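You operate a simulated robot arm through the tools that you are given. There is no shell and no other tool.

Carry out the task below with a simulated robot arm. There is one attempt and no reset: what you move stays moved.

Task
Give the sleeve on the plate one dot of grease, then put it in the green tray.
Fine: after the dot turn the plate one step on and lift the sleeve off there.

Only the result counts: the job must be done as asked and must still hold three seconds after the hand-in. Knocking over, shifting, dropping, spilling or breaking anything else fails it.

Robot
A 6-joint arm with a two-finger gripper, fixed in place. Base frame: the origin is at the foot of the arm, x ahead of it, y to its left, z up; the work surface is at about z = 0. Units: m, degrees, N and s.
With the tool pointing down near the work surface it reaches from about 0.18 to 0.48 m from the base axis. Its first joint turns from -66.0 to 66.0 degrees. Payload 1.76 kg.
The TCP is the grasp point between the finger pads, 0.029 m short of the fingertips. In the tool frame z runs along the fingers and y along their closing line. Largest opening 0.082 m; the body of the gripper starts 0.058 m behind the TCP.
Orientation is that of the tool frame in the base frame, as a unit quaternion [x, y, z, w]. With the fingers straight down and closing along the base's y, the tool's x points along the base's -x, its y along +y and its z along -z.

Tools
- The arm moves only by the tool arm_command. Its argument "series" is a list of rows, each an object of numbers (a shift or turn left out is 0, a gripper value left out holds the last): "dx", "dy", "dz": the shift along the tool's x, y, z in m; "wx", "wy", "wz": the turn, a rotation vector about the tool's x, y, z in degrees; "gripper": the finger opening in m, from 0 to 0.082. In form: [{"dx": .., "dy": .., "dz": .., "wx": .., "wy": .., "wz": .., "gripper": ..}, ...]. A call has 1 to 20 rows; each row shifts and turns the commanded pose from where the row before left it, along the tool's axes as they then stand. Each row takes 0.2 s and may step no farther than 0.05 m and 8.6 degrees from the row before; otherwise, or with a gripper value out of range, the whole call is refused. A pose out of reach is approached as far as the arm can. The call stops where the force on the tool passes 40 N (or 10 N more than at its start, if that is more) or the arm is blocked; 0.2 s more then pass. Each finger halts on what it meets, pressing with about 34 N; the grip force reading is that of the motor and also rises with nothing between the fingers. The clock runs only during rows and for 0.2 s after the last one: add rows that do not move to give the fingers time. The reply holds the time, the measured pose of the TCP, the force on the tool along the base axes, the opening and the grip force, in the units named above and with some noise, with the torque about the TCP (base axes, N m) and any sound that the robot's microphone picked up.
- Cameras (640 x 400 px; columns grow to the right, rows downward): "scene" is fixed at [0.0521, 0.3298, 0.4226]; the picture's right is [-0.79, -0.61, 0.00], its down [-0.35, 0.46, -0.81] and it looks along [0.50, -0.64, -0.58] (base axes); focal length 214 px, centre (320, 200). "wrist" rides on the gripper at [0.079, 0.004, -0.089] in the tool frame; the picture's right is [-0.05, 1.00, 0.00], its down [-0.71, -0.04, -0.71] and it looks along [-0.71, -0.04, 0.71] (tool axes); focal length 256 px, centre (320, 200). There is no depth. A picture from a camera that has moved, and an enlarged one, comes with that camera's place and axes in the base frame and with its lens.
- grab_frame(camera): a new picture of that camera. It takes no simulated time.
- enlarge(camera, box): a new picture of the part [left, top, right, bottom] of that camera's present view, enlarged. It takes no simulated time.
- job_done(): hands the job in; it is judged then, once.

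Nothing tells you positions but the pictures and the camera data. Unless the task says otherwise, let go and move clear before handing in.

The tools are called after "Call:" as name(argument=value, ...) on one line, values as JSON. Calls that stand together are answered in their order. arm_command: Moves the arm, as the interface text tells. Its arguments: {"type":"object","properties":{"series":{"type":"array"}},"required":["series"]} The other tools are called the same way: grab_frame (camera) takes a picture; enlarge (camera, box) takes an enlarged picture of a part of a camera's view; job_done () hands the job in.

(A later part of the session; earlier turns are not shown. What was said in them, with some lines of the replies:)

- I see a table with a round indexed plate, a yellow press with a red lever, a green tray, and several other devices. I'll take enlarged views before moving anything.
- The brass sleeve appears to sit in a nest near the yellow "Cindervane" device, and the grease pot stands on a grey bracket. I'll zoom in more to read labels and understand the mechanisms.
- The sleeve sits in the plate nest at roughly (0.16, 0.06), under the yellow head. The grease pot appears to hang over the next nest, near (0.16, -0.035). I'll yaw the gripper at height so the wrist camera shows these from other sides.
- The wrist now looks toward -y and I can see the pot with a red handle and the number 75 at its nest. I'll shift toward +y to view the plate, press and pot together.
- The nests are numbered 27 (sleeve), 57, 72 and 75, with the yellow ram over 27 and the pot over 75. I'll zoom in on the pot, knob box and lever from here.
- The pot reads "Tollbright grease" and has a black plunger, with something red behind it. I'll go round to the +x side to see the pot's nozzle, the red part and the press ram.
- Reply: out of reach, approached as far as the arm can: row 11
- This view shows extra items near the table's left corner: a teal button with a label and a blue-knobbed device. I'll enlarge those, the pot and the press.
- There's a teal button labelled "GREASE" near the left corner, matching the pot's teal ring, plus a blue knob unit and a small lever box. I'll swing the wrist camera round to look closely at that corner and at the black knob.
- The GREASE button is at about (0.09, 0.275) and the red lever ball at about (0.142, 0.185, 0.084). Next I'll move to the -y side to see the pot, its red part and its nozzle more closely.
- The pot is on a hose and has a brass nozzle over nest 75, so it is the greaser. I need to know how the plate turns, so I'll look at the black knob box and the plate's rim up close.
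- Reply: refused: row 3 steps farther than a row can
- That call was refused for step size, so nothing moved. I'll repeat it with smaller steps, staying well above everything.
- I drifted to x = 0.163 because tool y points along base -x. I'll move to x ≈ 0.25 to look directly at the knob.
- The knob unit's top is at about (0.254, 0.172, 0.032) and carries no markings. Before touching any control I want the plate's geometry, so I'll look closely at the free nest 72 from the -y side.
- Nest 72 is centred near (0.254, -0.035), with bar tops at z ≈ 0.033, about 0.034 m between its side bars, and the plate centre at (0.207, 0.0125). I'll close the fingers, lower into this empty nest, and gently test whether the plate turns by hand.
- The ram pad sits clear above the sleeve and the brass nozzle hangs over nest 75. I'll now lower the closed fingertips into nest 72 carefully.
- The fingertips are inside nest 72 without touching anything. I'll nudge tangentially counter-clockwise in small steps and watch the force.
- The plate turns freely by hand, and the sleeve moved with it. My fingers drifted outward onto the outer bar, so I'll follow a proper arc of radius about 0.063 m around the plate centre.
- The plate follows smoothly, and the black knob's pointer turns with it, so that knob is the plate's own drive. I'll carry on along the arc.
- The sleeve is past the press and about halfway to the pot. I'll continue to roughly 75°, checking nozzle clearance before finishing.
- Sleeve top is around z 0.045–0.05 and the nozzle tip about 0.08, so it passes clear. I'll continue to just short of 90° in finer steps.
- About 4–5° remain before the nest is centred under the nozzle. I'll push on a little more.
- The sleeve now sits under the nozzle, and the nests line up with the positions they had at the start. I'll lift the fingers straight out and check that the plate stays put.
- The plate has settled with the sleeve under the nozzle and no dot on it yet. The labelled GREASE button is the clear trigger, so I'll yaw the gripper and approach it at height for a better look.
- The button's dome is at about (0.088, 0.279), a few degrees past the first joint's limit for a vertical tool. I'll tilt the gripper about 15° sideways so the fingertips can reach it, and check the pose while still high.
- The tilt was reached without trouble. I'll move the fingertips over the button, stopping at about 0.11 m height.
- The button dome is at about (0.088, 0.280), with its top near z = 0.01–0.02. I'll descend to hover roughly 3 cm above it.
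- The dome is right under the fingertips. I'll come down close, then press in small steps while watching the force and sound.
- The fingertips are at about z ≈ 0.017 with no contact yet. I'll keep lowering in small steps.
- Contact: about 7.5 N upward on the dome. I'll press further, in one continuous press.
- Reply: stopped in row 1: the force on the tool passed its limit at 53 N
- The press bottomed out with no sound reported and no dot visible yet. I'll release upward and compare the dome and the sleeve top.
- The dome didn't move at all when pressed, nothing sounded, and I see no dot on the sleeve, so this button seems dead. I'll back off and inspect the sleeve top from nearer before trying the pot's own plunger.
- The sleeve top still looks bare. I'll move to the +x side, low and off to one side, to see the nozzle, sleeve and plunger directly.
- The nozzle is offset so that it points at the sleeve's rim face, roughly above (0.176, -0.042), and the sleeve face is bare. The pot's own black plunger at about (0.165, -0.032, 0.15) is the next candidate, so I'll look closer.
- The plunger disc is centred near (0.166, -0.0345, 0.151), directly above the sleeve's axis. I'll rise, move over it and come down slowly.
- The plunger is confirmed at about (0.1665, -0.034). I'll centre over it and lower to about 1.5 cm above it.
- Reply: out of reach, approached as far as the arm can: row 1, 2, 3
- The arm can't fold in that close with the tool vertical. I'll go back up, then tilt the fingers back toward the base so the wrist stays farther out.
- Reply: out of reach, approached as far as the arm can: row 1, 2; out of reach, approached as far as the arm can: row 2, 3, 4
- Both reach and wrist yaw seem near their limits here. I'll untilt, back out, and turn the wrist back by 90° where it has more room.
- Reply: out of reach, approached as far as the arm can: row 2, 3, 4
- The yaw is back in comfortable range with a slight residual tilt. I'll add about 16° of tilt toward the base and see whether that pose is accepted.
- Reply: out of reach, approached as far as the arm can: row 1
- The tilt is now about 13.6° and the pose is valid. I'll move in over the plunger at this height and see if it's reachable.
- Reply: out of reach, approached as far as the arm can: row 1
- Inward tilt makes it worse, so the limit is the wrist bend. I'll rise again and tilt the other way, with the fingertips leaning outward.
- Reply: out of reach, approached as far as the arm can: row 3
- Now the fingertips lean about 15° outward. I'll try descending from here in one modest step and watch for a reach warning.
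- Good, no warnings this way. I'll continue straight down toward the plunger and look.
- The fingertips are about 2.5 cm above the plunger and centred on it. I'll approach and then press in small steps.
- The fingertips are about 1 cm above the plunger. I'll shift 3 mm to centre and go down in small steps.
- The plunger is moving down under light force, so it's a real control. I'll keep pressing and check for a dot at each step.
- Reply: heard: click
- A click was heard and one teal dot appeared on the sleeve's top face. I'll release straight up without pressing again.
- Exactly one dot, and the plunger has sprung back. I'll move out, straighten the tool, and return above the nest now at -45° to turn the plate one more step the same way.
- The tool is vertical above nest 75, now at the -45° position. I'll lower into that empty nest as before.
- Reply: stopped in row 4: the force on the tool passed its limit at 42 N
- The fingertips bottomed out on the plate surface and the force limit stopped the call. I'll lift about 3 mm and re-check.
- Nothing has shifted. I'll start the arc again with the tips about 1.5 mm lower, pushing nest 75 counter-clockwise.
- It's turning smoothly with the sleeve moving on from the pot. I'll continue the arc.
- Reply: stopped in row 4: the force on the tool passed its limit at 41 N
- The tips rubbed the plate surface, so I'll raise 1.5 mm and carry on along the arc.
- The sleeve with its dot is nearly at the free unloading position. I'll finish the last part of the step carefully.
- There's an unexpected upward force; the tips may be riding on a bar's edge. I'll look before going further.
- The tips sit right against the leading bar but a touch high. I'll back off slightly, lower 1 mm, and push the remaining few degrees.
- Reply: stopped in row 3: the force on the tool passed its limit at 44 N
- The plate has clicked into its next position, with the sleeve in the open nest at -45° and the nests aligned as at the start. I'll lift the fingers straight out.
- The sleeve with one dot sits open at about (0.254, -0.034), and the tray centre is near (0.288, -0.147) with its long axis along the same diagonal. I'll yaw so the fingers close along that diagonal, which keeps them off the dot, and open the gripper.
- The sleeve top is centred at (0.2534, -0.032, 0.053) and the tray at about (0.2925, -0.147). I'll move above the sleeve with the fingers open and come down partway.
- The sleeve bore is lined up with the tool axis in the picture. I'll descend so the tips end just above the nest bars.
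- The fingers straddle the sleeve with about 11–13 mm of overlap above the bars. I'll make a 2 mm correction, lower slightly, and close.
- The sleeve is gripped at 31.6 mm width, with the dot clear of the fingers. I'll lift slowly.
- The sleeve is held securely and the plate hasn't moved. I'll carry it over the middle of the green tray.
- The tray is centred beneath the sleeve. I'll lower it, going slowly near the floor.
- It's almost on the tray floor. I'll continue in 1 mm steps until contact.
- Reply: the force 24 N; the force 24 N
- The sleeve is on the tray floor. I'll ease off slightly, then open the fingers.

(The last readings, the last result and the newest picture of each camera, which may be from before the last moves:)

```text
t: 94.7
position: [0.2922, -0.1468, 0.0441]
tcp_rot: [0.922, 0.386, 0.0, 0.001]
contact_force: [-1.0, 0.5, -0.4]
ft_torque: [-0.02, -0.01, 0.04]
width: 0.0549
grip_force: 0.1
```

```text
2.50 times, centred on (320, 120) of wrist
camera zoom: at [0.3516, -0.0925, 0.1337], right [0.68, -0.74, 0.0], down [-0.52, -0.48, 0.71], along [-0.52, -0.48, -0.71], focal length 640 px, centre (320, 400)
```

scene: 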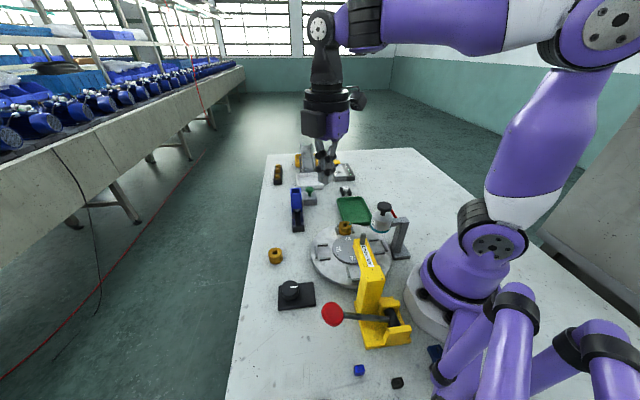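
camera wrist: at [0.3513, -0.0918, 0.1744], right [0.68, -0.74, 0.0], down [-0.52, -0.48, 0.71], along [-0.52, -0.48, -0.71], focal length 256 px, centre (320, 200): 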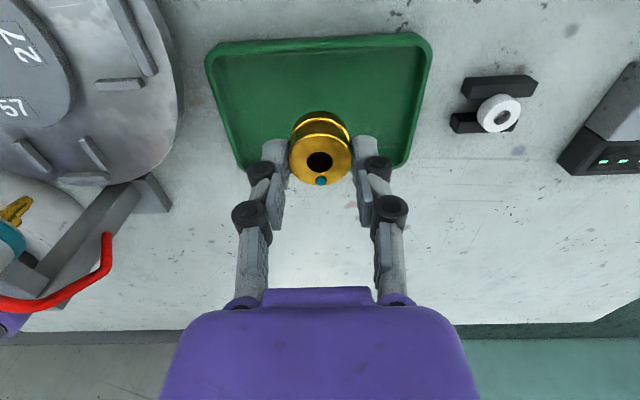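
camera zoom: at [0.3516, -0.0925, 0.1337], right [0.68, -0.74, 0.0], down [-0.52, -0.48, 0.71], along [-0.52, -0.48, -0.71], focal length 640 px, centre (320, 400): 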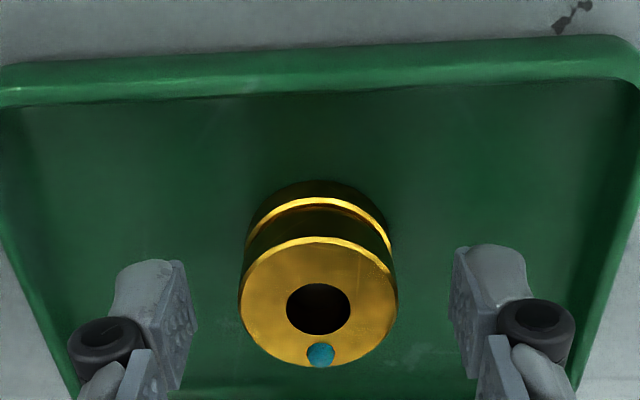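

The sleeve stands released in the tray with its single dot intact. I'll lift straight up and clear, then check the whole scene.

Call:
arm_command(series=[{"dz": -0.01}, {"dz": -0.03}, {"dz": -0.04}, {"dz": -0.04}, {"dz": -0.04}, {"dz": -0.04}, {}])

Call:
grab_frame(camera="scene")

Call:
enlarge(camera="scene", box=[290, 170, 430, 290])

Call:
grab_frame(camera="wrist")

```text
t: 96.3
position: [0.2946, -0.1457, 0.2463]
tcp_rot: [0.922, 0.387, -0.001, 0.001]
contact_force: [-0.5, 0.1, 0.6]
ft_torque: [0.0, -0.03, 0.01]
width: 0.055
grip_force: 0.1
```

```text
taken
```

scene: 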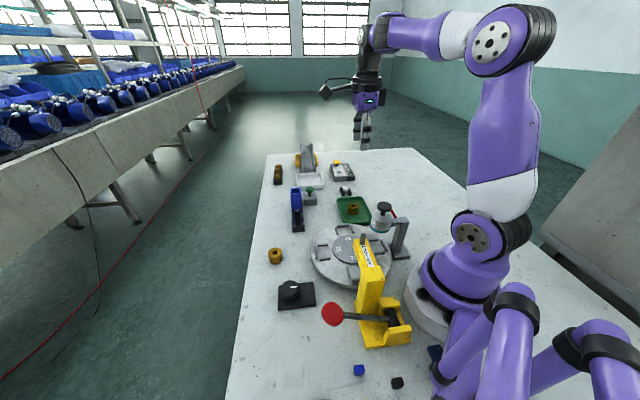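

```text
3.33 times, centred on (360, 230) of scene
camera zoom: at [0.0521, 0.3298, 0.4226], right [-0.79, -0.61, 0.0], down [-0.35, 0.46, -0.81], along [0.5, -0.64, -0.58], focal length 715 px, centre (187, 100)
```

zoom: 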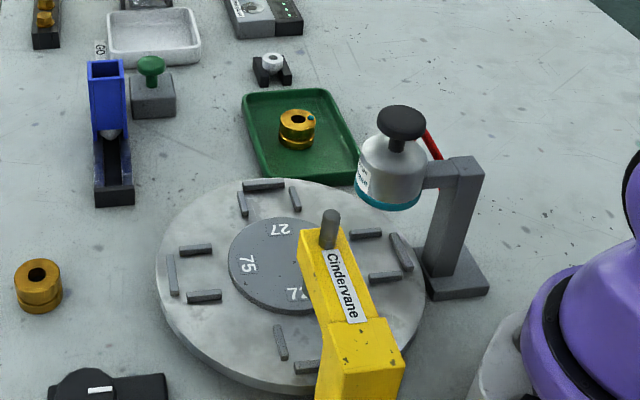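

```text
taken
camera wrist: at [0.3529, -0.0913, 0.3348], right [0.68, -0.74, 0.0], down [-0.52, -0.48, 0.71], along [-0.52, -0.48, -0.71], focal length 256 px, centre (320, 200)
```

wrist: 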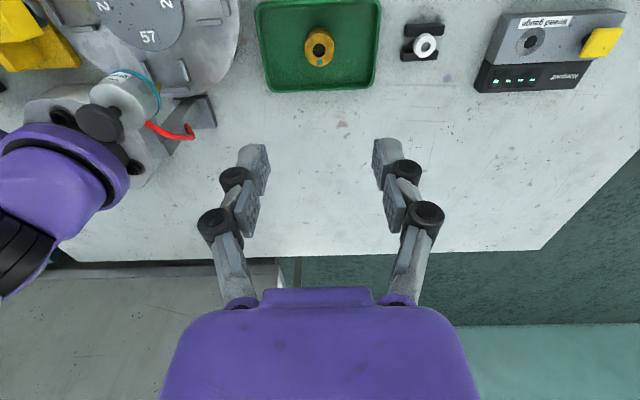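

The greased sleeve stands upright in the green tray with one dot. The plate rests one step past the pot, everything else is where it was, and the gripper is clear, so I'm handing in.

Call:
job_done()

```text
The job is handed in.
```

The sleeve has one dot of grease and is standing upright in the green tray. I've handed the job in, but no result came back, so I'm going by the last pictures.

- **Before the dot:** the sleeve started under the yellow press, so I turned the plate one step by hand to bring it under the grease pot. You hadn't mentioned that step.
- **The dot:** I first pressed the button labelled GREASE. It didn't move and gave no dot. I then pressed the black plunger on the pot once, heard a click and saw one dot on the sleeve.
- **After the dot:** I turned the plate one more step the same way, lifted the sleeve off there and set it in the tray.
- **Force stops:** a few moves stopped at the 40 N limit. One was on the GREASE button; the others were in the plate's nests, where the fingertips were a little low. Nothing looked shifted or damaged.
- **Everything else:** the black knob beside the plate turns with it, so its pointer has moved. In the last pictures everything else looked unmoved, and the gripper was open and clear.
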